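You operate a simulated robot arm through the tools that you are given. There is no shell and no other tool. Be economical: measure what you need, move in short steps, check, and stop when the job is done.

The job below is to be done with a simulated robot arm. You get a single attempt, and the scene is never put back.

## Task
Stand the yellow box beside the box of bolts. It goes on the side that lies toward x +0.7, y +0.7 (a direction in the base frame), with about 3 cm between them.
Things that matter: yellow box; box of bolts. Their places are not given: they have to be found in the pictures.

It is judged by the outcome, as a careful person would: the job done as asked, and still so three seconds after it is handed in. It fails if anything else is knocked over, pushed out of place, dropped, spilled or broken.

## Robot
A 7-joint arm with a two-finger parallel gripper, fixed in place. Base frame: the origin is at the foot of the arm, x ahead of it, y to its left, z up; the work surface is at about z = 80. Lengths are in cm, angles in rad, forces in N, time in s.
With the tool pointing down near the work surface it reaches from about 30 to 70 cm from the base axis. Its first joint turns from -1.152 to 1.152 rad. Payload 1.57 kg.
The TCP is the grasp point between the finger pads, 3 cm short of the fingertips. In the tool frame z runs along the fingers and y along their closing line. Largest opening 11 cm; finger width 2.4, thickness 1.2; the body of the gripper, 4.8 by 11.2 cm, starts 7.8 cm behind the TCP.
Orientation is that of the tool frame in the base frame, as a unit quaternion [x, y, z, w]. With the fingers straight down and closing along the base's y, the tool's x points along the base's -x, its y along +y and its z along -z.

## Interface
- The arm moves only by the tool move_arm. Its argument "targets" is a list of rows, each an object of numbers (a shift or turn left out is 0, a gripper value left out holds the last): "hand": the gripper command, from -1 (shut) to 1 (fully open), values between in proportion; "tx", "ty", "tz": the shift along the tool's x, y, z in cm; "ax", "ay", "az": the turn, a rotation vector about the tool's x, y, z in rad. In form: [{"hand": .., "tx": .., "ty": .., "tz": .., "ax": .., "ay": .., "az": ..}, ...]. A call has 1 to 20 rows; each row shifts and turns the commanded pose from where the row before left it, along the tool's axes as they then stand. Rows are played at 5 a second. More than 5 cm and 0.15 rad between two rows, or a gripper value outside its range, and nothing of the call is played. Where a pose cannot be reached the arm comes as near as it can. A force on the tool above 40 N (or 10 N above the force at the start of the call, whichever is more), or a blocked arm, ends the call early, and 0.2 s more pass. Each finger travels about 10.8 cm/s and halts on what it meets, pressing with about 32 N; the grip force reading is that of the motor and also rises with nothing between the fingers. The clock runs only during rows and for 0.2 s after the last one: add rows that do not move to give the fingers time. It gives the time, the measured TCP pose, the force on the tool (base axes), the opening and the grip force at its end, in the units of the frame above (readings bear some noise).
- Cameras (640 x 400 px; columns grow to the right, rows downward): "scene" is fixed at [17.25, -42.86, 137.29]; the picture's right is [0.45, -0.89, 0.00], its down [-0.75, -0.38, -0.53] and it looks along [0.48, 0.24, -0.85] (base axes); focal length 368 px, centre (320, 200). "wrist" rides on the gripper at [-3.6, 0, -8] in the tool frame; the picture's right is [0.00, -1.00, 0.00], its down [0.97, 0.00, -0.24] and it looks along [0.24, 0.00, 0.97] (tool axes); focal length 218 px, centre (320, 200).
- camera(camera): a new picture of that camera. It takes no simulated time.
- probe_pixels(camera, pixels): for up to 12 pixels [column, row] of the newest picture of that camera ("zoom" is the newest enlarged one), the place [x, y, z] in the base frame of the surface seen there, good to about 0.2 cm. It takes no simulated time.
- enlarge(camera, box): a new picture of the part [left, top, right, bottom] of that camera's present view, enlarged. It takes no simulated time.
- close_job(): hands the job in; it is judged then, once.

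Keep the steps short. Do not move on a guess: measure, check each grasp and each placing, and mend mistakes. In all there are 60 turns and 26 pictures (those below and enlarged ones count). Leave the gripper open and the arm clear of the work at the hand-in unless told otherwise, and finish with a single line.

The tools are called as name(argument=value, ...) on one line, values as JSON. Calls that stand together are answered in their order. move_arm: Moves the arm, as the interface text tells. Its arguments: {"type":"object","properties":{"targets":{"type":"array","items":{"type":"object","properties":{"hand":{"type":"number"},"tx":{"type":"number"},"ty":{"type":"number"},"tz":{"type":"number"},"ax":{"type":"number"},"ay":{"type":"number"},"az":{"type":"number"}}}}},"required":["targets"]} The other tools are called the same way: camera (camera) takes a picture; probe_pixels (camera, pixels) gives the place of the surface under pixels of a picture; enlarge (camera, box) takes an enlarged picture of a part of a camera's view; close_job () hands the job in.

At the start:

```text
clock: 0.0
position: [46.15, -15.31, 98.2]
ee_rot: [0.0, 1.0, 0.001, 0.0]
wrist_force: [-0.3, 0.5, 0.3]
finger_gap: 11.0
grip_force: 0.2
```

scene: 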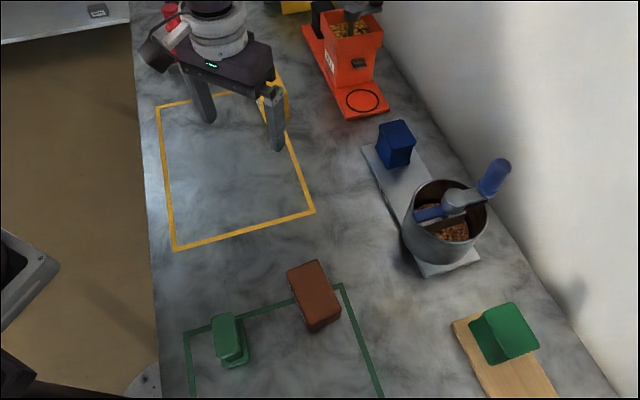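
wrist: 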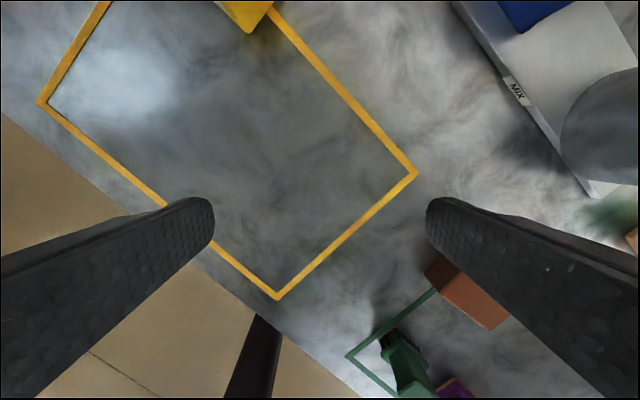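

The yellow item is partly hidden behind the gripper near (275,100), and the box of bolts isn't clear yet. I'll enlarge the upper part of the scene view.

enlarge(camera="scene", box=[130, 0, 450, 200])

enlarge(camera="scene", box=[160, 230, 432, 400])

```text
2.00 times, centred on (290, 100) of scene
```

zoom: 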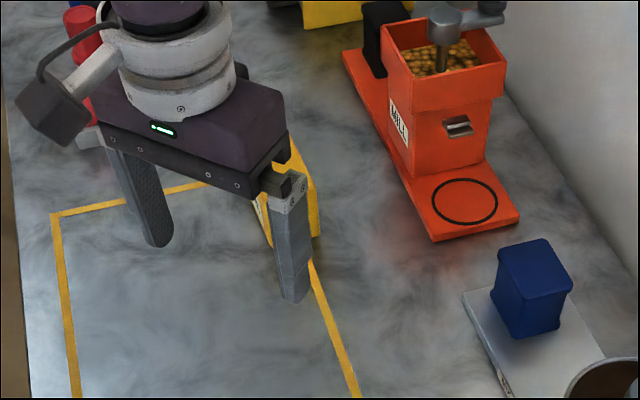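

```text
2.35 times, centred on (296, 315) of scene
```

zoom: 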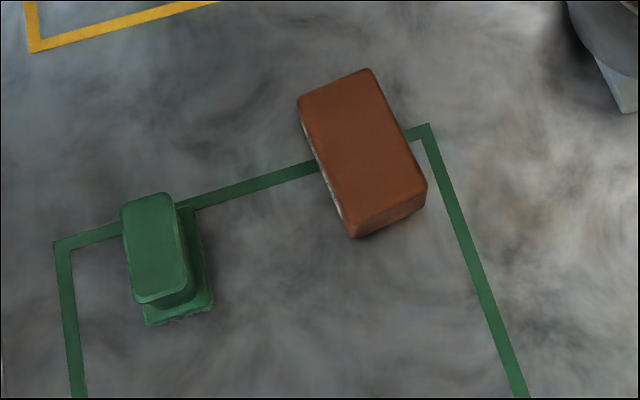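

The brown box has a light left side, perhaps a label, and there are other yellow and purple items. I'll probe the main candidates for their positions.

camera(camera="scene")

probe_pixels(camera="scene", pixels=[[285, 100], [263, 105], [295, 8], [172, 10], [315, 290], [295, 300], [228, 335], [395, 135], [505, 325], [350, 70], [170, 250], [313, 210]])

probe_pixels(camera="wrist", pixels=[[250, 15], [455, 385], [410, 360], [470, 295], [440, 270], [632, 240]])

```text
21 pictures are left
```

scene: 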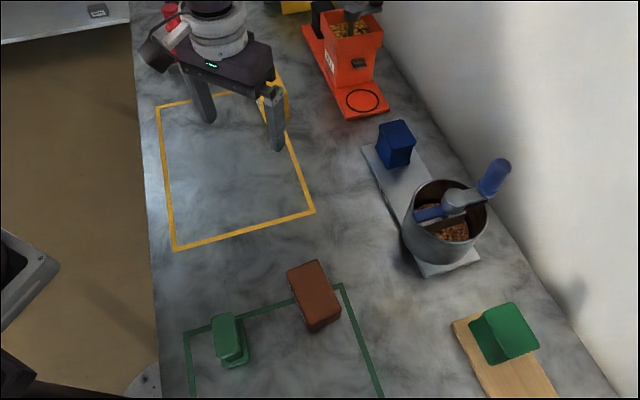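

```text
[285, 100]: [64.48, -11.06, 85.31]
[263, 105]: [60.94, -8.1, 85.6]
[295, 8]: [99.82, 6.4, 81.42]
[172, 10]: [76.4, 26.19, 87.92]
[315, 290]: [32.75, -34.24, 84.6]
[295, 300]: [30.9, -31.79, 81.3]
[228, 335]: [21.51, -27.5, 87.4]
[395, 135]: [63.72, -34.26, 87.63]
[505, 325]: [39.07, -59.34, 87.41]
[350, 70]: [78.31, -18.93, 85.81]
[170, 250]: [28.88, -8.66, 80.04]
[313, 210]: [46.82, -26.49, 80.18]
```

```text
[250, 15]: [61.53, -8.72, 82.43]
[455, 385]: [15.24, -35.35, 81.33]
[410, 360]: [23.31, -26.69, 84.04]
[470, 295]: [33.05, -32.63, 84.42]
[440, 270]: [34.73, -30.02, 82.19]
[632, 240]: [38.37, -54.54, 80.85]
```

The yellow box is at about (63,-9) and the brown box at about (33,-34), top z about 84.6. I'll raise the arm and pull it back to uncover the yellow box and look at the brown one.

move_arm(targets=[{"hand": 1, "tz": -4}, {"tz": -4}, {"tx": 3, "ty": -2}, {"tx": 3, "ty": -2}, {"tx": 2}])

enlarge(camera="scene", box=[130, 0, 450, 200])

camera(camera="wrist")

```text
clock: 1.2
position: [38.13, -19.28, 106.34]
ee_rot: [0.0, 1.0, -0.001, 0.001]
wrist_force: [0.1, -0.1, 0.5]
finger_gap: 10.99
grip_force: 0.1
```

```text
2.00 times, centred on (290, 100) of scene
```

zoom: 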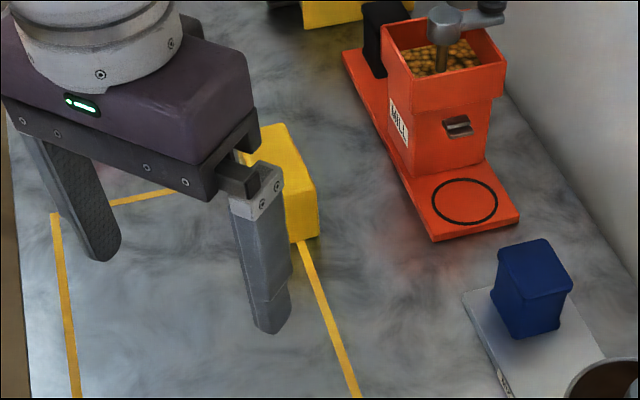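

```text
19 pictures are left
```

wrist: 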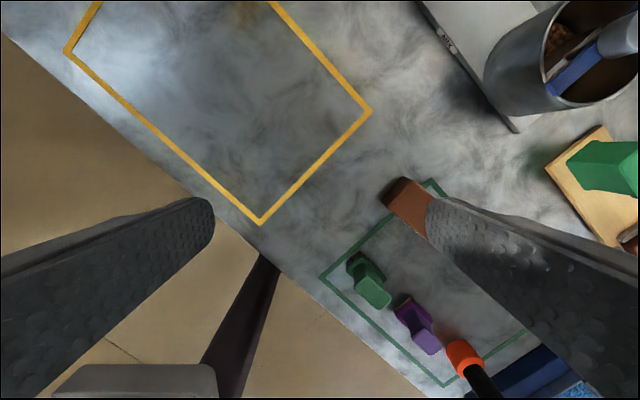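

I see green and purple brushes, the brown box and other items in the green zone. I'll move right, toward -y, staying high, to look at them.

move_arm(targets=[{"tz": -3, "ty": -2}, {"tz": -2, "ty": -4}, {"ty": -5}, {"ty": -3}, {}])

camera(camera="wrist")

camera(camera="scene")

```text
clock: 2.4
position: [37.95, -33.21, 111.12]
ee_rot: [0.0, 1.0, 0.001, 0.0]
wrist_force: [-0.5, -0.6, 0.7]
finger_gap: 11.02
grip_force: 0.1
```

```text
18 pictures are left
```

wrist: 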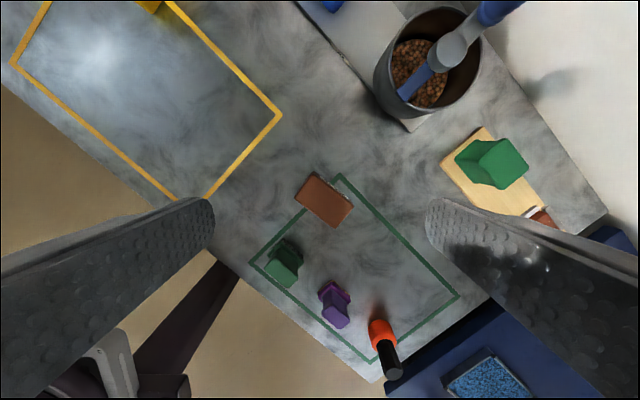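

```text
17 pictures are left
```

scene: 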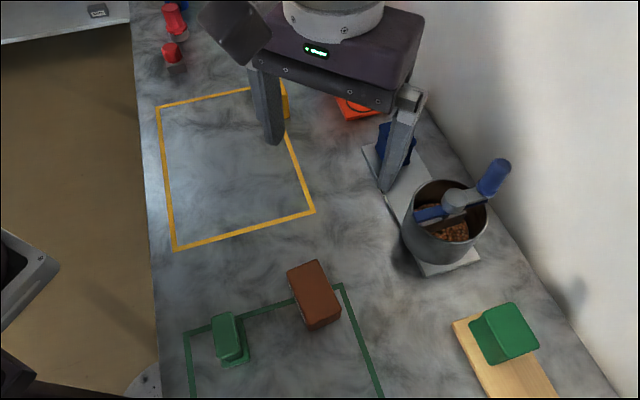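

I'll enlarge the brown box at (325,200) in the wrist view. There is something white on its upper right edge.

enlarge(camera="wrist", box=[268, 160, 396, 240])

enlarge(camera="scene", box=[260, 245, 372, 315])

```text
5.00 times, centred on (332, 200) of wrist
```

zoom: 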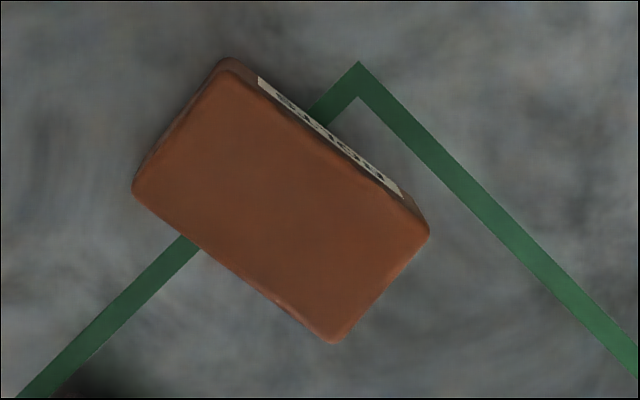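

```text
5.71 times, centred on (316, 280) of scene
```

zoom: 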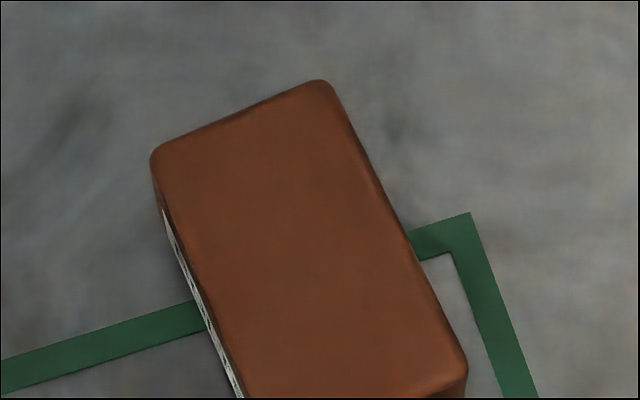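

The label reads "BOLTS", so the brown box is the box of bolts. I'll probe its corners in the wrist and scene views.

probe_pixels(camera="wrist", pixels=[[313.5, 175], [297.5, 198], [335, 226.5], [351.5, 206.5], [325, 200], [304, 186], [316, 213], [343, 217], [333, 191]])

probe_pixels(camera="scene", pixels=[[288.5, 273], [315.5, 261.5], [339, 306], [310, 324], [311, 329], [341, 315], [302, 266], [327, 284]])

```text
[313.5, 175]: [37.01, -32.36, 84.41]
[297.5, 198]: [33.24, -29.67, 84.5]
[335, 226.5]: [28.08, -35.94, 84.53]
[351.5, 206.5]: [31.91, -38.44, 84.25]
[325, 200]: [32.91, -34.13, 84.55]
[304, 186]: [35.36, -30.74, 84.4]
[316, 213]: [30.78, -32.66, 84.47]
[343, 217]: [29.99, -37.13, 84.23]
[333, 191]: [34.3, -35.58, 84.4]
```

```text
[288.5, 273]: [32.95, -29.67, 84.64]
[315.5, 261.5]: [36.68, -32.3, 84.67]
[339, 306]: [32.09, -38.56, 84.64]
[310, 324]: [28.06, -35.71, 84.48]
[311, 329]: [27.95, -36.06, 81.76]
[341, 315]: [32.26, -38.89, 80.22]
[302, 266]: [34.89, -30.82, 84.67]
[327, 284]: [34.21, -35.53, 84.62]
```

The bolts box is centred near (32.5,-34.1), its long axis is at about 51°, and its end face AB faces (+0.7,+0.7). Next I'll move high toward the yellow box to measure it.

move_arm(targets=[{"tx": -2.86, "ty": 3.43}, {"tx": -2.86, "ty": 3.43}, {"tx": -2.86, "ty": 3.43}, {"tx": -2.86, "ty": 3.43}, {"tx": -2.86, "ty": 3.43}, {"tx": -2.86, "ty": 3.43}, {"tx": -2.86, "ty": 3.43}, {}])

camera(camera="wrist")

camera(camera="scene")

```text
clock: 4.2
position: [58.26, -9.03, 111.15]
ee_rot: [-0.001, 1.0, 0.0, 0.0]
wrist_force: [0.1, -0.6, 0.0]
finger_gap: 11.0
grip_force: 0.0
```

```text
14 pictures are left
```

wrist: 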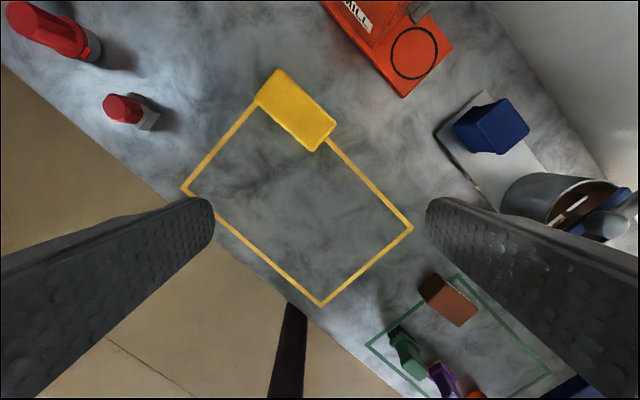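

```text
13 pictures are left
```

scene: 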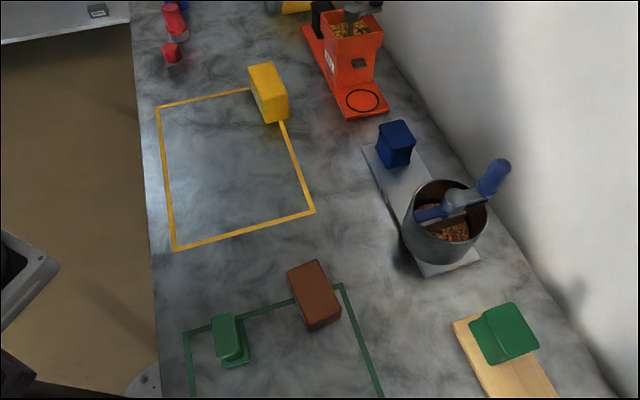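

Both boxes are now fully visible. I'll enlarge the yellow one, then probe its corners.

enlarge(camera="wrist", box=[231, 60, 359, 160])

probe_pixels(camera="wrist", pixels=[[278, 72], [258, 97], [312, 147], [333, 125], [315, 150], [296, 108]])

probe_pixels(camera="scene", pixels=[[251, 67], [272, 64], [286, 91], [264, 98], [266, 121], [287, 115], [254, 95], [275, 110]])

```text
4.00 times, centred on (295, 110) of wrist
```

zoom: 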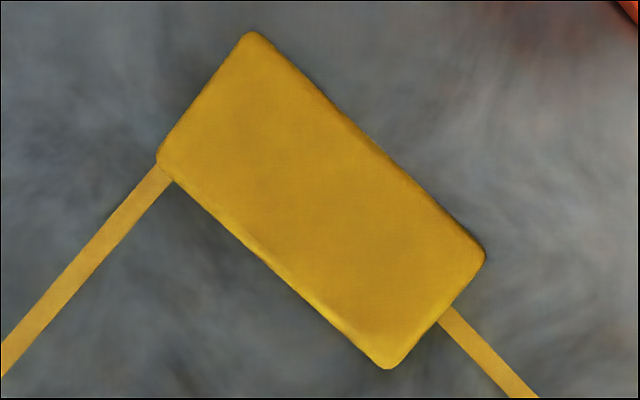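

```text
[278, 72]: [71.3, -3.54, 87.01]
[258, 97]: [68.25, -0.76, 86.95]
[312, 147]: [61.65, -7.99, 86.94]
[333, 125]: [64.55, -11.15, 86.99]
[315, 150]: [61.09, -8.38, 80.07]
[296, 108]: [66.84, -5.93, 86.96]
```

```text
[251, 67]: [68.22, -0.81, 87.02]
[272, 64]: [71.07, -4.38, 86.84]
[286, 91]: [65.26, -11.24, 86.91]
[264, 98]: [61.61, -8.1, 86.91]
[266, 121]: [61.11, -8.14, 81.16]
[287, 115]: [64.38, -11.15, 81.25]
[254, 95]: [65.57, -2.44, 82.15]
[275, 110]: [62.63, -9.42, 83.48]
```

Yellow box: centre (66.45,-5.9), top z 87, about 10 × 4.5 × 7, long axis at about 48°. I'll grip it across the narrow width with the tool turned 48° (az -0.84) and the hand part open, and stop above it to check.

move_arm(targets=[{"hand": 0.45, "tx": -4.1, "ty": 1.55}, {"tx": -4.1, "ty": 1.55}, {"az": -0.14, "tz": 2.5}, {"az": -0.14, "tz": 2.5}, {"az": -0.14, "tz": 2.5}, {"az": -0.14, "tz": 2.5}, {"az": -0.14, "tz": 2.5}, {"az": -0.14, "tz": 2.5}, {}])

camera(camera="wrist")

```text
clock: 6.2
position: [64.37, -6.75, 96.29]
ee_rot: [-0.409, 0.913, 0.0, 0.001]
wrist_force: [-0.2, 0.1, -0.6]
finger_gap: 7.97
grip_force: 0.1
out of reach, approached as far as the arm can: row 2
```

```text
11 pictures are left
```

wrist: 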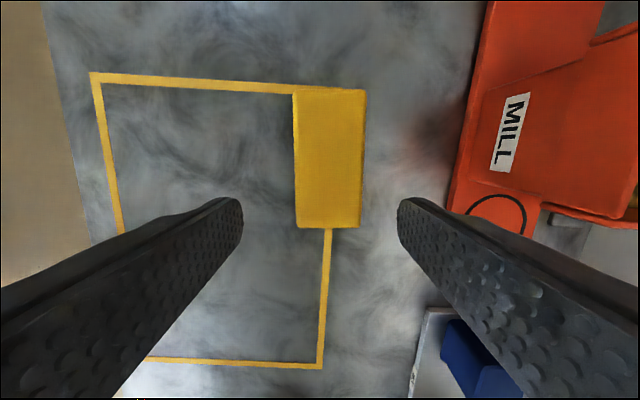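

The reach limit up high cut the shift short, leaving the TCP at (64.4,-6.75). The angle of 48.3° is good. I'll correct by tx -2.0, ty -1.0 and go down to z about 92, still above the box.

move_arm(targets=[{"tz": 2.2}, {"tx": -1.0, "ty": -0.5, "tz": 1}, {"tx": -1.02, "ty": -0.49, "tz": 1}, {}])

camera(camera="wrist")

```text
clock: 7.2
position: [66.45, -6.02, 91.97]
ee_rot: [-0.407, 0.913, 0.0, 0.0]
wrist_force: [-0.1, 0.2, 0.4]
finger_gap: 8.0
grip_force: 0.1
```

```text
10 pictures are left
```

wrist: 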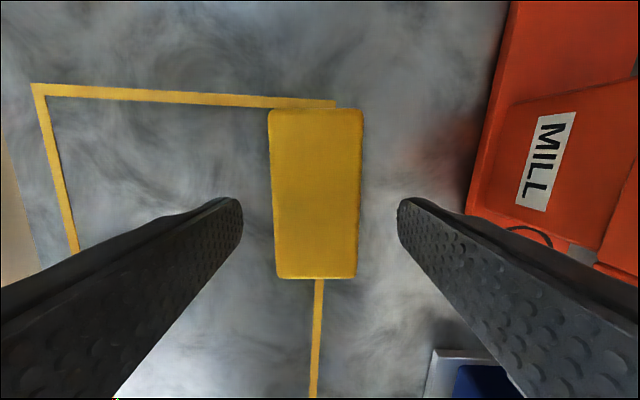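

The box is centred between the fingers. Before going down I'll check that the gripper body clears the mill.

probe_pixels(camera="wrist", pixels=[[475, 195], [510, 120], [525, 20], [590, 120], [600, 20], [635, 80], [610, 240], [316, 113], [316, 272]])

```text
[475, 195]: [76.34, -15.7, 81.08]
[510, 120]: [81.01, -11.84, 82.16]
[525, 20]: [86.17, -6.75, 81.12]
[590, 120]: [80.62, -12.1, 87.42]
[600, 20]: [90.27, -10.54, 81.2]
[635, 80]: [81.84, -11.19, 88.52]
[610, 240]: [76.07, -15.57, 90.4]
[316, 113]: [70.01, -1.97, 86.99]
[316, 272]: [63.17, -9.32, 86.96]
```

The mill is over 13 cm away, so it is clear. I'll descend straight to z about 84.4 and close.

move_arm(targets=[{"tz": 2.5}, {"tz": 2.5}, {"tz": 2.5}, {}, {"hand": -1}, {"hand": -1}, {"hand": -1}, {"hand": -1}])

```text
clock: 9.0
position: [66.69, -6.17, 84.39]
ee_rot: [-0.407, 0.913, 0.0, 0.0]
wrist_force: [0.6, 0.2, -0.4]
finger_gap: 5.56
grip_force: 32.0
```

I have it: gap 5.56, which fits the box width, at 32 N. I'll lift straight up and check that it holds.

move_arm(targets=[{"tz": -1.5}, {"tz": -2.5}, {"tz": -3}, {}])

camera(camera="wrist")

```text
clock: 10.0
position: [66.48, -6.18, 91.47]
ee_rot: [-0.408, 0.913, -0.001, 0.0]
wrist_force: [-0.1, 0.1, -1.9]
finger_gap: 5.57
grip_force: 32.6
```

```text
9 pictures are left
```

wrist: 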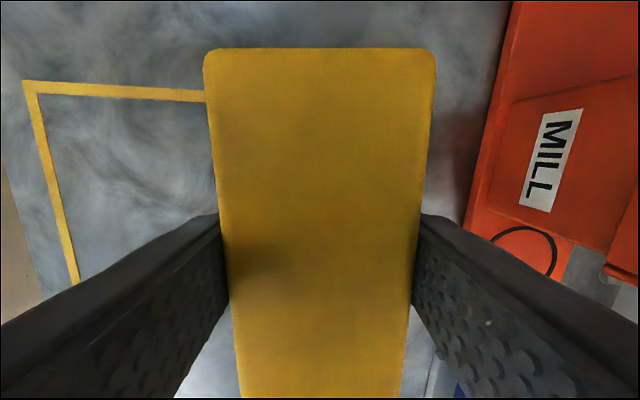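

The box is held level and square. I'll probe its far edge for the offset in the grip, and carry it at this height (bottom at about z 87) to above (40.7,-24.7), turned about 2.8° more to line up with the bolts box.

probe_pixels(camera="wrist", pixels=[[320, 51], [320, 200], [320, 390]])

move_arm(targets=[{"tx": 2, "ty": 0.45}, {"tx": 3.87, "ty": 0.86}, {"tx": 3.87, "ty": 0.86}, {"tx": 3.87, "ty": 0.86}, {"tx": 3.87, "ty": 0.86}, {"tx": 3.87, "ty": 0.86}, {"tx": 3.87, "ty": 0.86}, {"tx": 3.87, "ty": 0.86}, {"tx": 1.87, "ty": 0.41}, {"az": -0.048}, {}])

camera(camera="scene")

```text
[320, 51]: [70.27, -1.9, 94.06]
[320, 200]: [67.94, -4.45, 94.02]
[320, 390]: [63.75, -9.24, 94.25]
```

```text
clock: 12.4
position: [40.67, -24.45, 91.63]
ee_rot: [-0.43, 0.903, 0.0, 0.0]
wrist_force: [-0.5, 0.0, -1.2]
finger_gap: 5.57
grip_force: 32.2
```

```text
8 pictures are left
```

scene: 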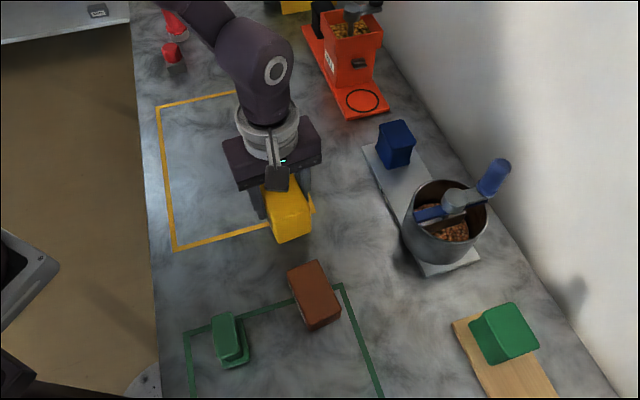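

The box is above the spot. I'll probe its near end face and the bolts box's facing edge to check the gap.

probe_pixels(camera="scene", pixels=[[277, 242], [293, 238], [308, 232], [290, 230], [302, 266], [293, 271], [311, 263]])

```text
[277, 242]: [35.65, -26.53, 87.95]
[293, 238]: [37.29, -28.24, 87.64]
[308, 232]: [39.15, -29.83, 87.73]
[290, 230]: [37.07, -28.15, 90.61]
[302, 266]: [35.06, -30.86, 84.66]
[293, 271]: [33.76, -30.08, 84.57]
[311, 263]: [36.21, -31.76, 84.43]
```

The gap is about 3.3 cm, so I'll bring it 0.25 cm closer and lower gently to z about 84.45 (the grasp was at 84.39).

move_arm(targets=[{"tx": 0.25, "tz": 1.5}, {"tz": 2.5}, {"tz": 2}, {"tz": 0.7}, {"tz": 0.45}, {}])

```text
clock: 13.8
position: [40.42, -24.66, 84.4]
ee_rot: [-0.429, 0.903, -0.001, 0.0]
wrist_force: [-2.4, 2.7, 16.7]
finger_gap: 5.54
grip_force: 31.5
```

The 16.7 N upward force shows the box is resting on the table. I'll open a little way, wait, then retreat upward.

move_arm(targets=[{"hand": 0.5}, {}, {}, {"tz": -2}, {"tz": -3}, {"tz": -4}, {"tz": -4}, {"tz": -4, "hand": 1}, {"tx": -4}, {"tx": -4}, {"tx": -4}, {"tx": -4}, {}])

camera(camera="scene")

camera(camera="wrist")

```text
clock: 16.6
position: [50.57, -12.42, 101.5]
ee_rot: [-0.429, 0.903, 0.0, 0.0]
wrist_force: [-0.4, 0.8, 0.1]
finger_gap: 11.0
grip_force: 0.0
```

```text
7 pictures are left
```

scene: 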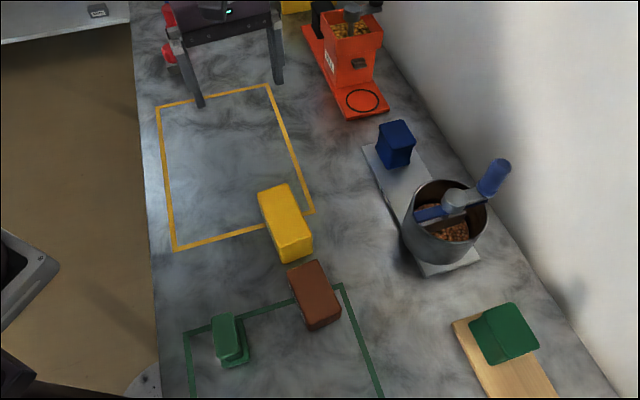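

```text
6 pictures are left
```

wrist: 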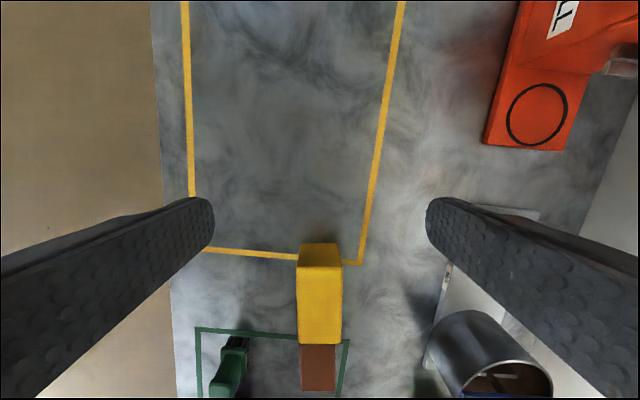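

The yellow box is standing and in line with the bolts box. I'll measure the gap and check the tops are level.

probe_pixels(camera="scene", pixels=[[298, 254], [289, 258], [308, 251], [298, 240], [265, 190], [302, 266], [293, 271], [311, 263], [282, 186], [288, 273], [310, 324]])

```text
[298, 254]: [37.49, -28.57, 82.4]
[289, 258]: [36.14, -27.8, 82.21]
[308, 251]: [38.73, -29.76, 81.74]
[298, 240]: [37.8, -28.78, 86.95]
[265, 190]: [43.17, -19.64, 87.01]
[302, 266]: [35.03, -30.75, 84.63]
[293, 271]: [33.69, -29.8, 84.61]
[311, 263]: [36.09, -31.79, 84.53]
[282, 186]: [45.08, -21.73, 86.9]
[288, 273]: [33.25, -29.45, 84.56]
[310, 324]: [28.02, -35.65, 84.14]
```

The gap is about 3.1 cm, the yellow box top is level at z 87, the bolts box hasn't moved, and the arm is clear with the gripper open. I'm handing the job in.

close_job()

```text
The job is handed in.
```

The yellow box stands beside the box of bolts on its (+0.7, +0.7) side, about 3.1 cm away, with the gripper open and the arm clear.
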